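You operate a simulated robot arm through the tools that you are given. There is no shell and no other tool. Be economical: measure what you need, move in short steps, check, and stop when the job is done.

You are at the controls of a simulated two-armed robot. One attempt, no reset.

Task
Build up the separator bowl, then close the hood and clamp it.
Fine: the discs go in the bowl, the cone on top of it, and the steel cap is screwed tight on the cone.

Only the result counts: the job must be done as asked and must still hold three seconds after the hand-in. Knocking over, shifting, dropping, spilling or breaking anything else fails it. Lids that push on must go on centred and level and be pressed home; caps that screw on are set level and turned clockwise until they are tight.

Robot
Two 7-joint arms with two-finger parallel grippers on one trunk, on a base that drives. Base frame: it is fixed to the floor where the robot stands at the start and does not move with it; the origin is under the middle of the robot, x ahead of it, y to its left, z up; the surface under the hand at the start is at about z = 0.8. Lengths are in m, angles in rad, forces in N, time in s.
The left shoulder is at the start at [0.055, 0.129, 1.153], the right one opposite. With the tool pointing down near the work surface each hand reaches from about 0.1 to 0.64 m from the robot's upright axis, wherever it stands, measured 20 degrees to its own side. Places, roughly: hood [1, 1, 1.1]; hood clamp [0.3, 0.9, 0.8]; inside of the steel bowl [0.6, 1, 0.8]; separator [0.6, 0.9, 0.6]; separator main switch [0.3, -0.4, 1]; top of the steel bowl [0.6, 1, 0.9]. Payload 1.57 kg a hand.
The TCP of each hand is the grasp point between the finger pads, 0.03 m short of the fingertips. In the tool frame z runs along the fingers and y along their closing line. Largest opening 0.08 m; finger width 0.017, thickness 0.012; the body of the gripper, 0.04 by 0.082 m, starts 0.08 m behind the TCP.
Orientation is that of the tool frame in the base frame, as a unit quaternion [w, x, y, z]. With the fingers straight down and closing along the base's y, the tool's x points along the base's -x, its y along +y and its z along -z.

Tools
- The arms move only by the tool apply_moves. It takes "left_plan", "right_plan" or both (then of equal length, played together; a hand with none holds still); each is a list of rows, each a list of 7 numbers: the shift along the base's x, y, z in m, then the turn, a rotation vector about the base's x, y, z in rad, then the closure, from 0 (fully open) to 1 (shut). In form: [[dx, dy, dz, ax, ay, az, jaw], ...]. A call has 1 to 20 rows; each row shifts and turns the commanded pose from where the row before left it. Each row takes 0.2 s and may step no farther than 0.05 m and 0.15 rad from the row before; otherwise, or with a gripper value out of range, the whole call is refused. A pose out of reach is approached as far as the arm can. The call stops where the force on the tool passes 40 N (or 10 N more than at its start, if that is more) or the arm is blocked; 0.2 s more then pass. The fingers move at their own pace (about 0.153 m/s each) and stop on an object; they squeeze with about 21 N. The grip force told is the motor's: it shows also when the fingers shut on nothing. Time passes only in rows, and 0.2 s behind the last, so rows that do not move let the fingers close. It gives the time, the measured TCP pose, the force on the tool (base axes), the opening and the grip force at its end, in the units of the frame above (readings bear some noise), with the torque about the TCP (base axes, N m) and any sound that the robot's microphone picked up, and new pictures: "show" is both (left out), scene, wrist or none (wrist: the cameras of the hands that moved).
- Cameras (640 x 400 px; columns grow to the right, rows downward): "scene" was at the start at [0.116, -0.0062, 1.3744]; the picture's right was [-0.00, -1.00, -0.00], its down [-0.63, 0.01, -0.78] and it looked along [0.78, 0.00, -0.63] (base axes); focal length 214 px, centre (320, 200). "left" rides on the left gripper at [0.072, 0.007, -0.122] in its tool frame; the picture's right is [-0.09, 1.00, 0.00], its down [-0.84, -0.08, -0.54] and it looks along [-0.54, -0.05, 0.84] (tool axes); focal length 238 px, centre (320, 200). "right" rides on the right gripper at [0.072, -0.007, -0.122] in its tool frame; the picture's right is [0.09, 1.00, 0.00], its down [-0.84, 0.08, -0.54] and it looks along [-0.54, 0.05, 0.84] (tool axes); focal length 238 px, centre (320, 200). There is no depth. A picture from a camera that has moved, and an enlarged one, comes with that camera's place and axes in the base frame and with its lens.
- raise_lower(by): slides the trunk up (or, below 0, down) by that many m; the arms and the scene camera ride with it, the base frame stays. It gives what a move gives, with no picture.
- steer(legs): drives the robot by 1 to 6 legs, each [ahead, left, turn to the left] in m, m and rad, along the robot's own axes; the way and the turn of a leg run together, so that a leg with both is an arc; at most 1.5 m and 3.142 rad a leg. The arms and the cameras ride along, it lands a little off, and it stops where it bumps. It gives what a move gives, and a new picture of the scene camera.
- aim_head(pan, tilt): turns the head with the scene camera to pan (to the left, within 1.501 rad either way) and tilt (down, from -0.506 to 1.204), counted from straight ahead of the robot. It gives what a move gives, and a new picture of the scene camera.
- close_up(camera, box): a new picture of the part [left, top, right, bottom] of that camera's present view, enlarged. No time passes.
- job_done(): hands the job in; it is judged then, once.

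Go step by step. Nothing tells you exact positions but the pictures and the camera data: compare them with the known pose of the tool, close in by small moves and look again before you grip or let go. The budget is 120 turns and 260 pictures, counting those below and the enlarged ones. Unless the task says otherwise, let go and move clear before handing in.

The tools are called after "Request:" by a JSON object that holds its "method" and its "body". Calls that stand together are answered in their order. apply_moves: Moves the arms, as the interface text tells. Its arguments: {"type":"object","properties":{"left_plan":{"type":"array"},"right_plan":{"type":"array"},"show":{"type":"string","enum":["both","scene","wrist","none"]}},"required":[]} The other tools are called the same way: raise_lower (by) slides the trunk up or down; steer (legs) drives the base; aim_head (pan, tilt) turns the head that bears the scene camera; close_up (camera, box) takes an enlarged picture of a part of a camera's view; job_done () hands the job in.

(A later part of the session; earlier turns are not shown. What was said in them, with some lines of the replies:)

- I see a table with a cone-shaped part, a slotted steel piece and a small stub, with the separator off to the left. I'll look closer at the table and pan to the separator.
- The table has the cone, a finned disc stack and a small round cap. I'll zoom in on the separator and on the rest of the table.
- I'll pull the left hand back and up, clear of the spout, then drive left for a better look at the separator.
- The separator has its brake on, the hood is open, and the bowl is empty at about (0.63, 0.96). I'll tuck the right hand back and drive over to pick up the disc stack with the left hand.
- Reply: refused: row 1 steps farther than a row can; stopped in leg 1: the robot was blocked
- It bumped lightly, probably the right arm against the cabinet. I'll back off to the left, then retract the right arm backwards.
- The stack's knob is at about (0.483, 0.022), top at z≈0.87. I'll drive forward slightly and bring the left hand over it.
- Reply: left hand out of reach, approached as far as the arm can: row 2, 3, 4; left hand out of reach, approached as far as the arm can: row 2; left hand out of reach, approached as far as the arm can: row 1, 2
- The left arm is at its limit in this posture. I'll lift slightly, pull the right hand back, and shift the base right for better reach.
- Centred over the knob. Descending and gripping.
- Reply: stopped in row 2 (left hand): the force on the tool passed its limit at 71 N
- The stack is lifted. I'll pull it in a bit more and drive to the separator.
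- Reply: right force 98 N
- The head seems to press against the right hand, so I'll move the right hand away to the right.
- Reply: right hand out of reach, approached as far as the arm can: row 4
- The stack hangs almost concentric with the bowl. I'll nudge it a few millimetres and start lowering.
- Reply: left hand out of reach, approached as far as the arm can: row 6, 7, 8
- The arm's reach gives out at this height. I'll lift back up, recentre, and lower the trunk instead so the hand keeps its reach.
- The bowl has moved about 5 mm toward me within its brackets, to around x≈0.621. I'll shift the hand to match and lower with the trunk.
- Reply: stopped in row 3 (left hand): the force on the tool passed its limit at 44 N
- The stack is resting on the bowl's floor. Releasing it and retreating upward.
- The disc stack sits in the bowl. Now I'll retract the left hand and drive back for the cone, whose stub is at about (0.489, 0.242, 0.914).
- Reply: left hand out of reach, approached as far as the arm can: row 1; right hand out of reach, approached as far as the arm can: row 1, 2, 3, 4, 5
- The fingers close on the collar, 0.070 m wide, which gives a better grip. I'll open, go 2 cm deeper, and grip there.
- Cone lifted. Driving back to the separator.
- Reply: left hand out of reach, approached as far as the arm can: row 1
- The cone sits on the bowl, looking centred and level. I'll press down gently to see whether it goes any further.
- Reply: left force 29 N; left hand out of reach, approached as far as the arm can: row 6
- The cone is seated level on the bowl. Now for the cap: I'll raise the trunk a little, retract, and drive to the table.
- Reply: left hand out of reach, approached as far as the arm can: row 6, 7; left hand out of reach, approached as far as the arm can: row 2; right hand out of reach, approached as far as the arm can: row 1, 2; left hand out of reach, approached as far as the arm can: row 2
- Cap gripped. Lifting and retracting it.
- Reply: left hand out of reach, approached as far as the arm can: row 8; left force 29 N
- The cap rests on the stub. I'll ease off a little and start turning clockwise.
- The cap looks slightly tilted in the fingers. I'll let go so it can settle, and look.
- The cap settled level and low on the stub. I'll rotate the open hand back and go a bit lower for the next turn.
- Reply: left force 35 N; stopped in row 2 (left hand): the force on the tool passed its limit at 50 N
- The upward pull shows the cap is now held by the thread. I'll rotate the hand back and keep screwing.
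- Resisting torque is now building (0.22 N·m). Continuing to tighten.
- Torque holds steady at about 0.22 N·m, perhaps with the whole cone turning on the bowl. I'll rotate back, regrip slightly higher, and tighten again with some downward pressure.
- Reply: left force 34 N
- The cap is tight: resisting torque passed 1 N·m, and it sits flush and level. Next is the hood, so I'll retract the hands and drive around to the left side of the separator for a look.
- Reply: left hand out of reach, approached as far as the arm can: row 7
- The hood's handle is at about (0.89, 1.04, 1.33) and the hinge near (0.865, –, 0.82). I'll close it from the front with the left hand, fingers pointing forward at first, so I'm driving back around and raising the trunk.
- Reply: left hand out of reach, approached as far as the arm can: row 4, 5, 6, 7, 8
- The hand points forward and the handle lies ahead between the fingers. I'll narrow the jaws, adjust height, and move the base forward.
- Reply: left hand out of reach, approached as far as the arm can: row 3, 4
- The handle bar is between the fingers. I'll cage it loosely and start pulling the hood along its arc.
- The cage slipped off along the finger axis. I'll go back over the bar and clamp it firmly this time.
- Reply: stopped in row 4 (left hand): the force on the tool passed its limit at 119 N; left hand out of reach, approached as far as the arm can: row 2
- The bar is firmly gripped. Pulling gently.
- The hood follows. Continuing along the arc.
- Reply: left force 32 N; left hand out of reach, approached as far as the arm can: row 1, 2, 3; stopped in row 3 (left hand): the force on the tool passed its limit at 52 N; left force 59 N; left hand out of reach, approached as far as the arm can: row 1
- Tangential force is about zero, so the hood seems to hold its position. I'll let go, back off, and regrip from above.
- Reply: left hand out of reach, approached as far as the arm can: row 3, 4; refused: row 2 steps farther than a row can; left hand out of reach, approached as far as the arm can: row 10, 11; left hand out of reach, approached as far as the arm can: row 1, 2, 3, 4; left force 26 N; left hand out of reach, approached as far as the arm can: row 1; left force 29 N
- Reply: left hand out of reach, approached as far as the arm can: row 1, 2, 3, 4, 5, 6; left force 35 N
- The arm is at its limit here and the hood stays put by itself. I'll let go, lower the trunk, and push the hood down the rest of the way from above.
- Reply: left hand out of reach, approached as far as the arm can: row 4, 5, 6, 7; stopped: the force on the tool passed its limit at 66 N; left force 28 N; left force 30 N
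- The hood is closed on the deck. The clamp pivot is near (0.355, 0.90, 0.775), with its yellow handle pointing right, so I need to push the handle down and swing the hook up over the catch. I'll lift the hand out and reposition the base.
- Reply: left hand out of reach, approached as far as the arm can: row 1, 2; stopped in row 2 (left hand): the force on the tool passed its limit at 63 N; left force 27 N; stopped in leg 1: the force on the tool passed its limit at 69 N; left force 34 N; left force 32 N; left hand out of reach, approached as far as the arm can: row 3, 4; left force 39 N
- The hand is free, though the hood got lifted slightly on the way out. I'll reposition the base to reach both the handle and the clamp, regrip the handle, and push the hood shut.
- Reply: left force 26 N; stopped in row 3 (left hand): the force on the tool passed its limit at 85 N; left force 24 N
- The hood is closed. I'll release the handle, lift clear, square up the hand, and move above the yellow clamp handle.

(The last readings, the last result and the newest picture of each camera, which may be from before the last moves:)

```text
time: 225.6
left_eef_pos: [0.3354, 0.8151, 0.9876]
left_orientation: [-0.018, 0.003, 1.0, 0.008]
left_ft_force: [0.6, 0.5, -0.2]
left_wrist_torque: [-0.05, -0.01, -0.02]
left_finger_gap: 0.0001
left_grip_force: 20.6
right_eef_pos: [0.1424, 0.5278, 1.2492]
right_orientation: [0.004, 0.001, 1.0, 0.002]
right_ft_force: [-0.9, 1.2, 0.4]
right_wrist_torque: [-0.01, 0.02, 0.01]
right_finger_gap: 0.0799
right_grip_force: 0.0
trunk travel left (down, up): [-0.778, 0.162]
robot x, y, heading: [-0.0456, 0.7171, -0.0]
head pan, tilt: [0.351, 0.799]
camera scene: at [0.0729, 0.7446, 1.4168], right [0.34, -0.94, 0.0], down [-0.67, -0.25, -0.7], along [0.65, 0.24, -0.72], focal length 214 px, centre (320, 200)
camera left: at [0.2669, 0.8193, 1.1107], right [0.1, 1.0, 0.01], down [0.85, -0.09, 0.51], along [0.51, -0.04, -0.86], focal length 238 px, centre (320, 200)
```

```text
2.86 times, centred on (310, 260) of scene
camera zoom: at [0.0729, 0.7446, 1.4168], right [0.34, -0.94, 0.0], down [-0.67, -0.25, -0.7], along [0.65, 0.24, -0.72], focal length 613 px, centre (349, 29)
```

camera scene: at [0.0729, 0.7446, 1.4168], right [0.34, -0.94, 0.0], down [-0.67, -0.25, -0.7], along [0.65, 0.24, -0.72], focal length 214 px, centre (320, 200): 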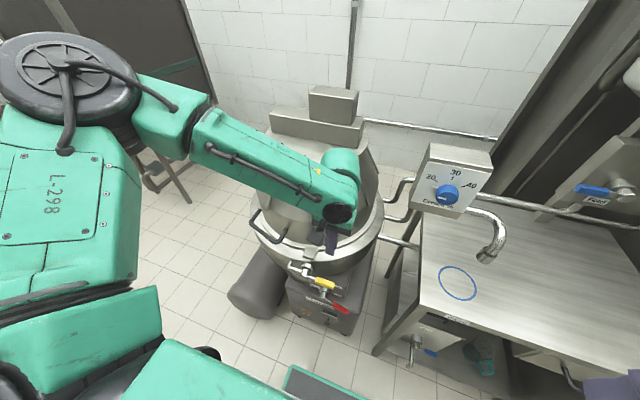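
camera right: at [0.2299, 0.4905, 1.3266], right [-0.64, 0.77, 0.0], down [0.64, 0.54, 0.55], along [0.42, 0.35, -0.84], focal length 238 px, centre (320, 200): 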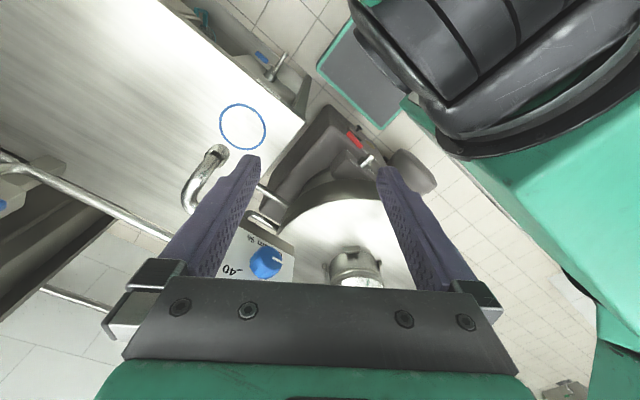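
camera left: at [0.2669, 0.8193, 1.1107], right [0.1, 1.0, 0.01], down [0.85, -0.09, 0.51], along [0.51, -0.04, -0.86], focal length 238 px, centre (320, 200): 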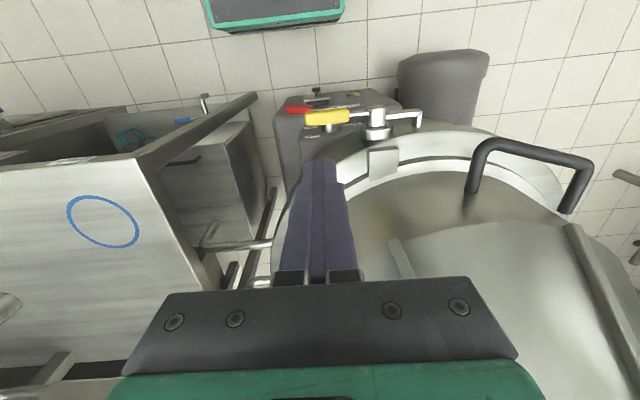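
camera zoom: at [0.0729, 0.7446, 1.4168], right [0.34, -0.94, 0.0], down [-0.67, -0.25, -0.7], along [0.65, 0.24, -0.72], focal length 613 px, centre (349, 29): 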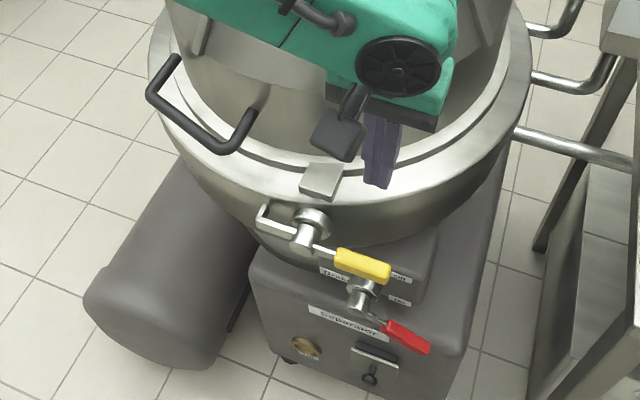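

Request:
{"method": "apply_moves", "body": {"left_plan": [[0, -0.003, -0.045, 0, -0.036, 0, 1], [0, 0, -0.045, 0, 0, 0, 1], [0, 0, -0.045, 0, 0, 0, 1], [0, 0, -0.02, 0, 0, 0, 1], [0, 0, -0.015, 0, 0, 0, 1], [0, 0, -0.015, 0, 0, 0, 1], [0, 0, -0.018, 0, 0, 0, 1], [0, 0.001, -0.014, 0, 0, 0, 1], [0, 0.001, -0.0136, 0, 0, 0, 1]], "show": "wrist"}}

Request:
{"method": "close_up", "body": {"camera": "scene", "box": [230, 190, 390, 330]}}

```text
time: 227.6
left_eef_pos: [0.3043, 0.879, 0.8257]
left_orientation: [0.001, 0.002, 1.0, 0.007]
left_ft_force: [-0.2, -0.3, 0.0]
left_wrist_torque: [0.02, -0.01, 0.01]
left_finger_gap: 0.0001
left_grip_force: 20.7
left hand out of reach, approached as far as the arm can: row 2, 3, 4, 5, 6, 7, 8, 9
right_eef_pos: [0.1421, 0.5273, 1.2491]
right_orientation: [0.003, 0.0, 1.0, 0.001]
right_ft_force: [0.2, -0.1, -0.1]
right_wrist_torque: [0.01, -0.01, -0.01]
right_finger_gap: 0.08
right_grip_force: 0.1
trunk travel left (down, up): [-0.778, 0.162]
robot x, y, heading: [-0.0543, 0.7172, 0.003]
head pan, tilt: [0.351, 0.799]
camera left: at [0.2316, 0.884, 0.9469], right [0.1, 1.0, 0.02], down [0.84, -0.09, 0.54], along [0.54, -0.04, -0.84], focal length 238 px, centre (320, 200)
```

left: 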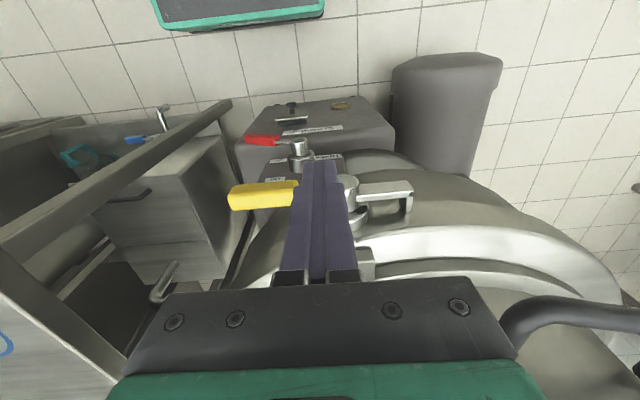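

```text
2.86 times, centred on (310, 260) of scene
camera zoom: at [0.0729, 0.7449, 1.4168], right [0.34, -0.94, 0.0], down [-0.67, -0.25, -0.7], along [0.65, 0.24, -0.72], focal length 613 px, centre (349, 29)
5 turns are left
```

zoom: 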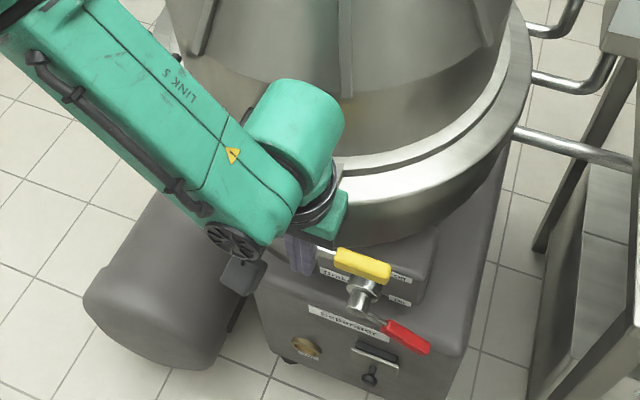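

The arm can't reach that low from here, so I'll raise the hand and lower the trunk.

Request:
{"method": "apply_moves", "body": {"left_plan": [[0, 0, 0.045, 0, 0, 0, 1], [0.005, -0.01, 0.045, 0, 0, 0, 1], [0.008, -0.015, 0.045, 0, 0, 0, 1], [0.008, -0.015, 0.045, 0, 0, 0, 1], [0.008, -0.015, 0.045, 0, 0, 0, 1], [0.003, -0.012, 0.045, 0, 0, 0, 1], [0, 0, 0, 0, 0, 0, 1]], "show": "none"}}

Request:
{"method": "raise_lower", "body": {"by": -0.25}}

Request:
{"method": "close_up", "body": {"camera": "left", "box": [0, 0, 640, 400]}}

Request:
{"method": "close_up", "body": {"camera": "scene", "box": [220, 170, 420, 330]}}

```text
time: 229.2
left_eef_pos: [0.3373, 0.8134, 1.097]
left_orientation: [0.002, 0.003, 1.0, 0.008]
left_ft_force: [-0.8, -0.2, -1.1]
left_wrist_torque: [-0.03, 0.01, -0.04]
left_finger_gap: 0.0
left_grip_force: 21.1
right_eef_pos: [0.142, 0.529, 1.2507]
right_orientation: [0.003, 0.0, 1.0, 0.001]
right_ft_force: [-0.9, -0.5, -0.3]
right_wrist_torque: [-0.04, -0.01, 0.04]
right_finger_gap: 0.0802
right_grip_force: 0.2
trunk travel left (down, up): [-0.778, 0.162]
robot x, y, heading: [-0.0558, 0.7191, -0.002]
head pan, tilt: [0.351, 0.799]
```

```text
time: 231.7
left_eef_pos: [0.3375, 0.8132, 0.8469]
left_orientation: [0.001, 0.003, 1.0, 0.009]
left_ft_force: [-0.6, 0.0, 0.0]
left_wrist_torque: [-0.02, 0.02, 0.04]
left_finger_gap: 0.0
left_grip_force: 20.7
right_eef_pos: [0.1412, 0.5276, 0.9993]
right_orientation: [0.002, 0.0, 1.0, 0.001]
right_ft_force: [0.1, -1.2, -0.4]
right_wrist_torque: [-0.02, 0.02, -0.01]
right_finger_gap: 0.0799
right_grip_force: 0.1
trunk travel left (down, up): [-0.528, 0.412]
robot x, y, heading: [-0.0502, 0.716, 0.0]
head pan, tilt: [0.351, 0.799]
```

```text
1.00 times, centred on (320, 200) of left (not enlarged: the box is as wide or as high as the picture)
camera zoom: at [0.2647, 0.8186, 0.9687], right [0.1, 1.0, 0.02], down [0.84, -0.09, 0.54], along [0.54, -0.04, -0.84], focal length 238 px, centre (320, 200)
```

zoom: 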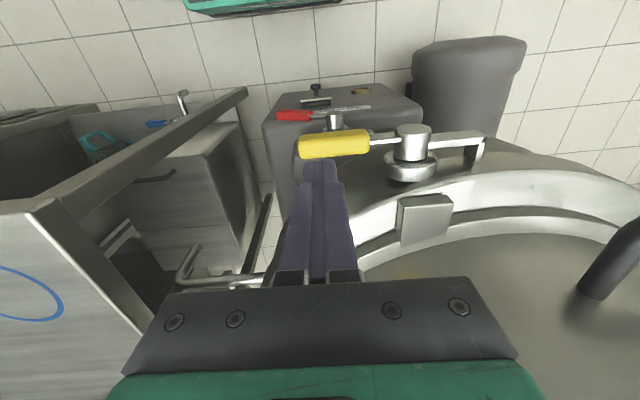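

```text
2.50 times, centred on (320, 250) of scene
camera zoom: at [0.0729, 0.7446, 1.1668], right [0.34, -0.94, 0.0], down [-0.67, -0.25, -0.7], along [0.65, 0.24, -0.72], focal length 536 px, centre (320, 75)
4 turns are left
```

zoom: 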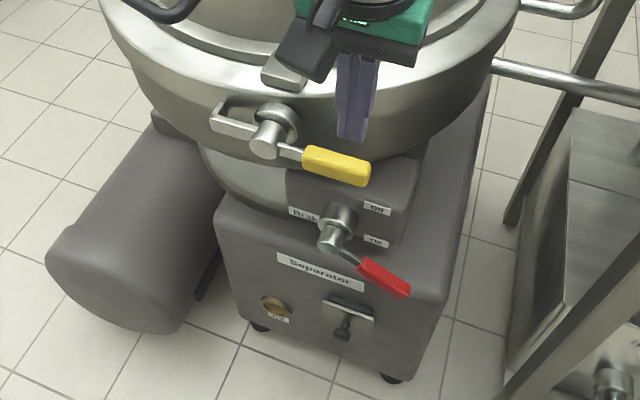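

Handle centre is at (0.339, 0.827, 0.76), pivot at y≈0.897. Pushing it down along its arc.

Request:
{"method": "apply_moves", "body": {"left_plan": [[0, 0, -0.03, 0, 0, 0, 1], [0, 0, -0.016, 0, 0, 0, 1], [0, 0, -0.015, 0, 0, 0, 1], [0, 0, -0.015, 0, 0, 0, 1], [0, 0.001, -0.014, 0, 0, 0, 1], [0, 0.001, -0.013, 0, 0, 0, 1], [0, 0.009, -0.012, 0, 0, 0, 1], [0, 0.01, -0.012, 0, 0, 0, 1]], "show": "none"}}

Request:
{"method": "apply_moves", "body": {"left_plan": [[0, 0.012, -0.009, 0, 0, 0, 1], [0, 0.012, -0.008, 0, 0, 0, 1], [0, 0.008, 0, 0, 0, 0, 1], [0, 0.004, 0, 0, 0, 0, 1], [0, 0.003, 0, 0, 0, 0, 1]], "show": "both"}}

Request:
{"method": "close_up", "body": {"camera": "scene", "box": [220, 170, 420, 330]}}

```text
time: 233.5
left_eef_pos: [0.3356, 0.8348, 0.7196]
left_orientation: [0.0, 0.004, 1.0, 0.009]
left_ft_force: [0.1, 0.4, 0.8]
left_wrist_torque: [0.02, 0.0, 0.0]
left_finger_gap: 0.0
left_grip_force: 21.4
right_eef_pos: [0.1427, 0.528, 1.0002]
right_orientation: [0.003, -0.001, 1.0, 0.001]
right_ft_force: [0.6, 0.0, 0.6]
right_wrist_torque: [-0.01, -0.01, 0.0]
right_finger_gap: 0.08
right_grip_force: 0.1
trunk travel left (down, up): [-0.528, 0.412]
robot x, y, heading: [-0.0547, 0.7183, 0.0]
head pan, tilt: [0.351, 0.799]
```

```text
time: 234.7
left_eef_pos: [0.3391, 0.8684, 0.7025]
left_orientation: [0.002, 0.004, 1.0, 0.01]
left_ft_force: [0.1, -30.7, 1.4]
left_wrist_torque: [1.93, -0.13, -0.12]
left_finger_gap: 0.0
left_grip_force: 21.4
right_eef_pos: [0.1425, 0.5235, 0.9987]
right_orientation: [0.003, 0.002, 1.0, 0.004]
right_ft_force: [-1.4, 0.7, 0.1]
right_wrist_torque: [-0.01, 0.03, 0.02]
right_finger_gap: 0.0799
right_grip_force: 0.1
trunk travel left (down, up): [-0.528, 0.412]
robot x, y, heading: [-0.0512, 0.7184, 0.002]
head pan, tilt: [0.351, 0.799]
camera scene: at [0.0727, 0.7379, 1.167], right [0.34, -0.94, -0.01], down [-0.67, -0.24, -0.7], along [0.65, 0.24, -0.72], focal length 214 px, centre (320, 200)
camera left: at [0.265, 0.8737, 0.8247], right [0.1, 0.99, 0.02], down [0.83, -0.1, 0.54], along [0.54, -0.04, -0.84], focal length 238 px, centre (320, 200)
```

scene: 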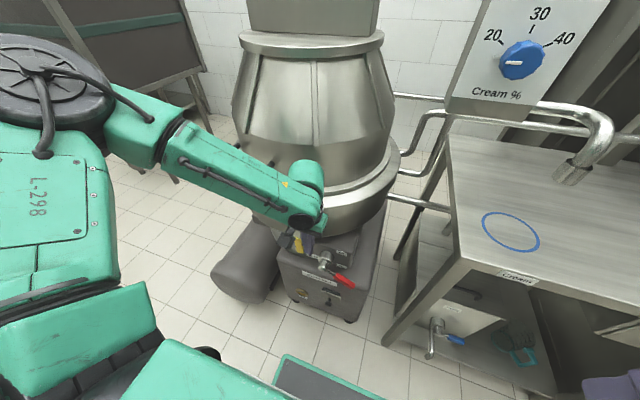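
left: 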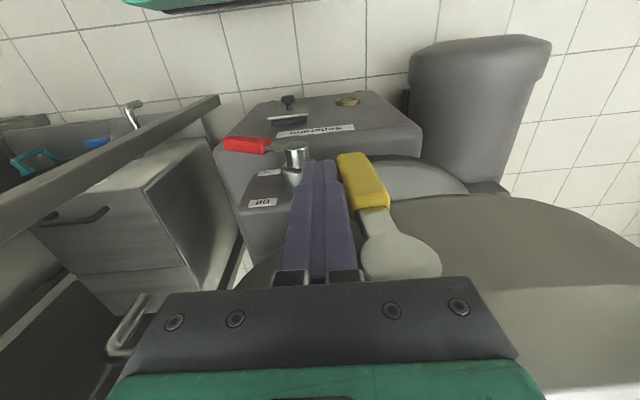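

```text
2.50 times, centred on (320, 250) of scene
camera zoom: at [0.0727, 0.7379, 1.167], right [0.34, -0.94, -0.01], down [-0.67, -0.24, -0.7], along [0.65, 0.24, -0.72], focal length 536 px, centre (320, 75)
3 turns are left
```

zoom: 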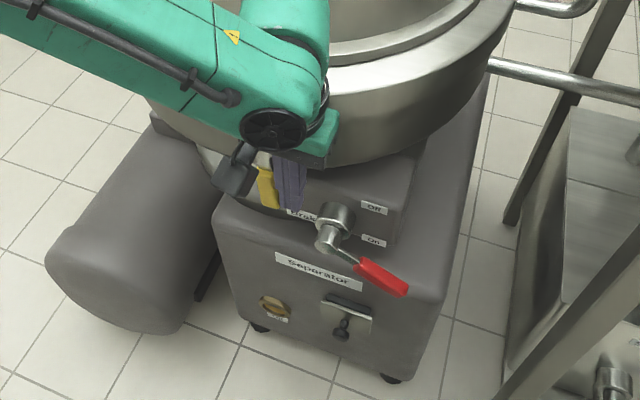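

The handle is nearly vertical. I'll nudge its tip home by tilting the fingertips, then retreat and check.

Request:
{"method": "apply_moves", "body": {"left_plan": [[0, -0.004, 0, 0.1, 0, 0, 1], [0, 0, 0, 0.15, 0, 0, 1], [0, 0, 0, 0.15, 0, 0, 1], [0, 0.004, 0, 0.1, 0, 0, 1], [0, 0.004, 0, 0, 0, 0, 1]], "show": "wrist"}}

Request:
{"method": "apply_moves", "body": {"left_plan": [[0, -0.02, 0, -0.1, 0, 0, 1], [0, -0.03, 0, -0.15, 0, 0, 1], [0, -0.02, 0, -0.15, 0, 0, 1], [-0.03, 0, 0.03, 0, 0, 0, 1], [-0.03, 0, 0.04, 0, 0, 0, 1], [-0.02, 0, 0.04, 0, 0, 0, 1], [0, 0, 0.045, 0, 0, 0, 1]], "show": "scene"}}

Request:
{"method": "close_up", "body": {"camera": "scene", "box": [220, 170, 420, 330]}}

Request:
{"method": "close_up", "body": {"camera": "left", "box": [220, 0, 640, 280]}}

```text
time: 235.6
left_eef_pos: [0.3365, 0.8641, 0.7006]
left_orientation: [0.002, 0.007, 0.983, 0.184]
left_ft_force: [6.7, -12.4, -10.3]
left_wrist_torque: [-0.53, -0.26, -0.08]
left_finger_gap: 0.0
left_grip_force: 21.5
left hand out of reach, approached as far as the arm can: row 3, 4
right_eef_pos: [0.1422, 0.527, 0.9996]
right_orientation: [0.003, 0.0, 1.0, 0.001]
right_ft_force: [-0.9, -0.1, 0.7]
right_wrist_torque: [-0.03, 0.01, 0.03]
right_finger_gap: 0.0799
right_grip_force: 0.0
trunk travel left (down, up): [-0.528, 0.412]
robot x, y, heading: [-0.053, 0.7166, 0.005]
head pan, tilt: [0.351, 0.799]
stopped in row 4 (left hand): the force on the tool passed its limit at 54 N (the readings are from after the stop); the commanded pose is now the measured one
camera left: at [0.2635, 0.8281, 0.8166], right [0.11, 0.93, 0.36], down [0.83, -0.28, 0.48], along [0.54, 0.25, -0.8], focal length 238 px, centre (320, 200)
```

left: 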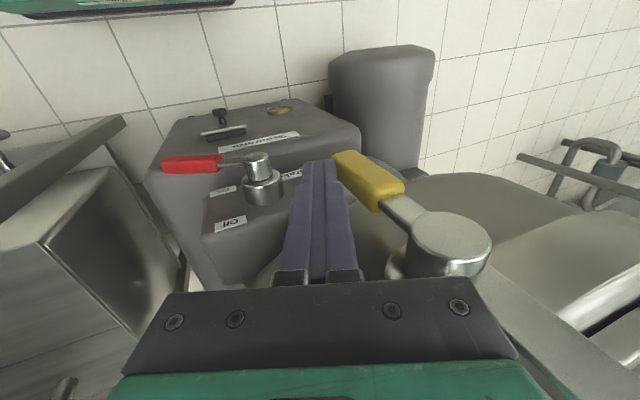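

```text
time: 237.2
left_eef_pos: [0.2557, 0.7953, 0.8572]
left_orientation: [0.001, 0.005, 1.0, -0.013]
left_ft_force: [-0.4, 0.0, 0.1]
left_wrist_torque: [0.02, 0.03, 0.01]
left_finger_gap: 0.0
left_grip_force: 21.1
right_eef_pos: [0.1429, 0.5271, 0.9992]
right_orientation: [0.003, 0.001, 1.0, 0.001]
right_ft_force: [0.4, -0.3, 0.6]
right_wrist_torque: [-0.03, 0.0, 0.02]
right_finger_gap: 0.0799
right_grip_force: 0.0
trunk travel left (down, up): [-0.528, 0.412]
robot x, y, heading: [-0.0503, 0.7189, -0.002]
head pan, tilt: [0.351, 0.799]
camera scene: at [0.0725, 0.744, 1.1668], right [0.34, -0.94, 0.0], down [-0.67, -0.25, -0.7], along [0.66, 0.24, -0.72], focal length 214 px, centre (320, 200)
```

scene: 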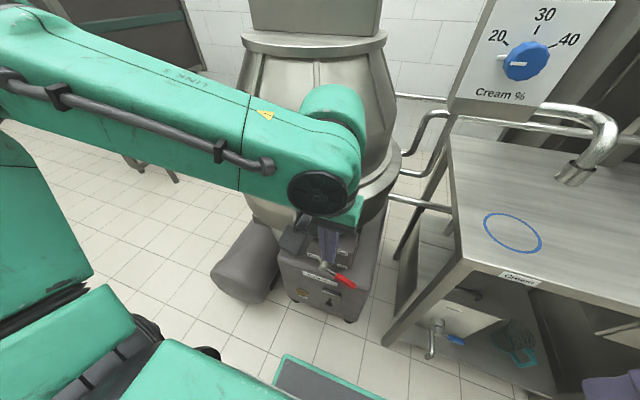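

```text
2.50 times, centred on (320, 250) of scene
camera zoom: at [0.0725, 0.744, 1.1668], right [0.34, -0.94, 0.0], down [-0.67, -0.25, -0.7], along [0.66, 0.24, -0.72], focal length 536 px, centre (320, 75)
```

zoom: 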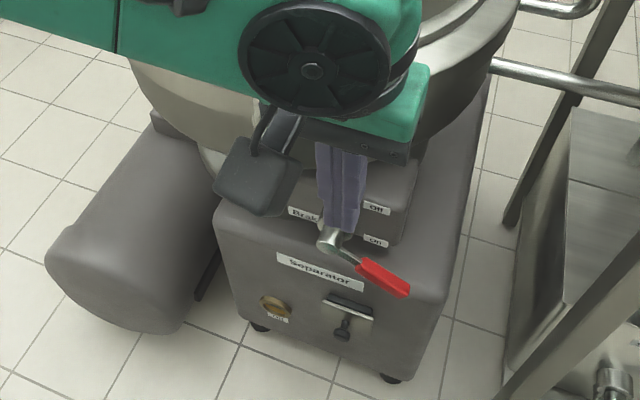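

```text
1.43 times, centred on (430, 140) of left
camera zoom: at [0.1818, 0.8062, 0.9785], right [0.1, 0.99, -0.02], down [0.83, -0.07, 0.55], along [0.54, -0.08, -0.84], focal length 340 px, centre (163, 286)
2 turns are left
```

zoom: 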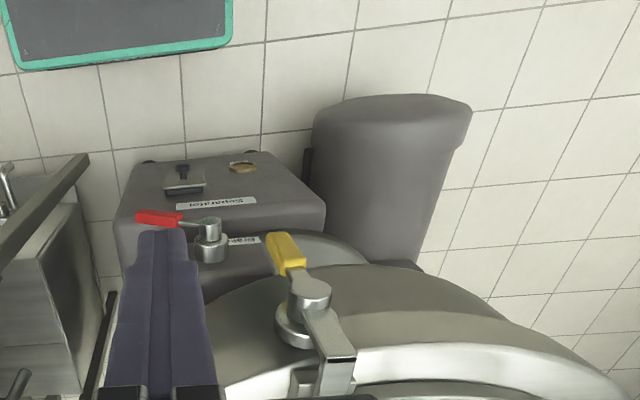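

The discs, cone and tightened cap are in place, the hood is closed, and the clamp's hook sits over the catch with its handle down. Both hands are clear, so I'm handing in.

Request:
{"method": "job_done", "body": {}}

```text
The job is handed in.
```

I handed the job in: the disc stack is in the bowl, the cone is on it, the steel cap is screwed tight, and the hood is closed and clamped. I don't have the judge's result.

- **Cap:** it sits level and flush. It was still turning with about 1 N·m of resistance at the last twist, and part of that may have been the cone turning on the bowl rather than the thread tightening.
- **Clamp:** the hook is over the catch and the handle points down; it came to a hard stop. I judged this from the pictures only.
- **Bumps:** the bowl shifted about 5 mm within its brackets when the disc stack first pressed on its wall. The right arm touched the cabinet once while driving. The hood lifted a little when my hand caught in its handle, so I pushed it shut again. I saw nothing knocked over or damaged.
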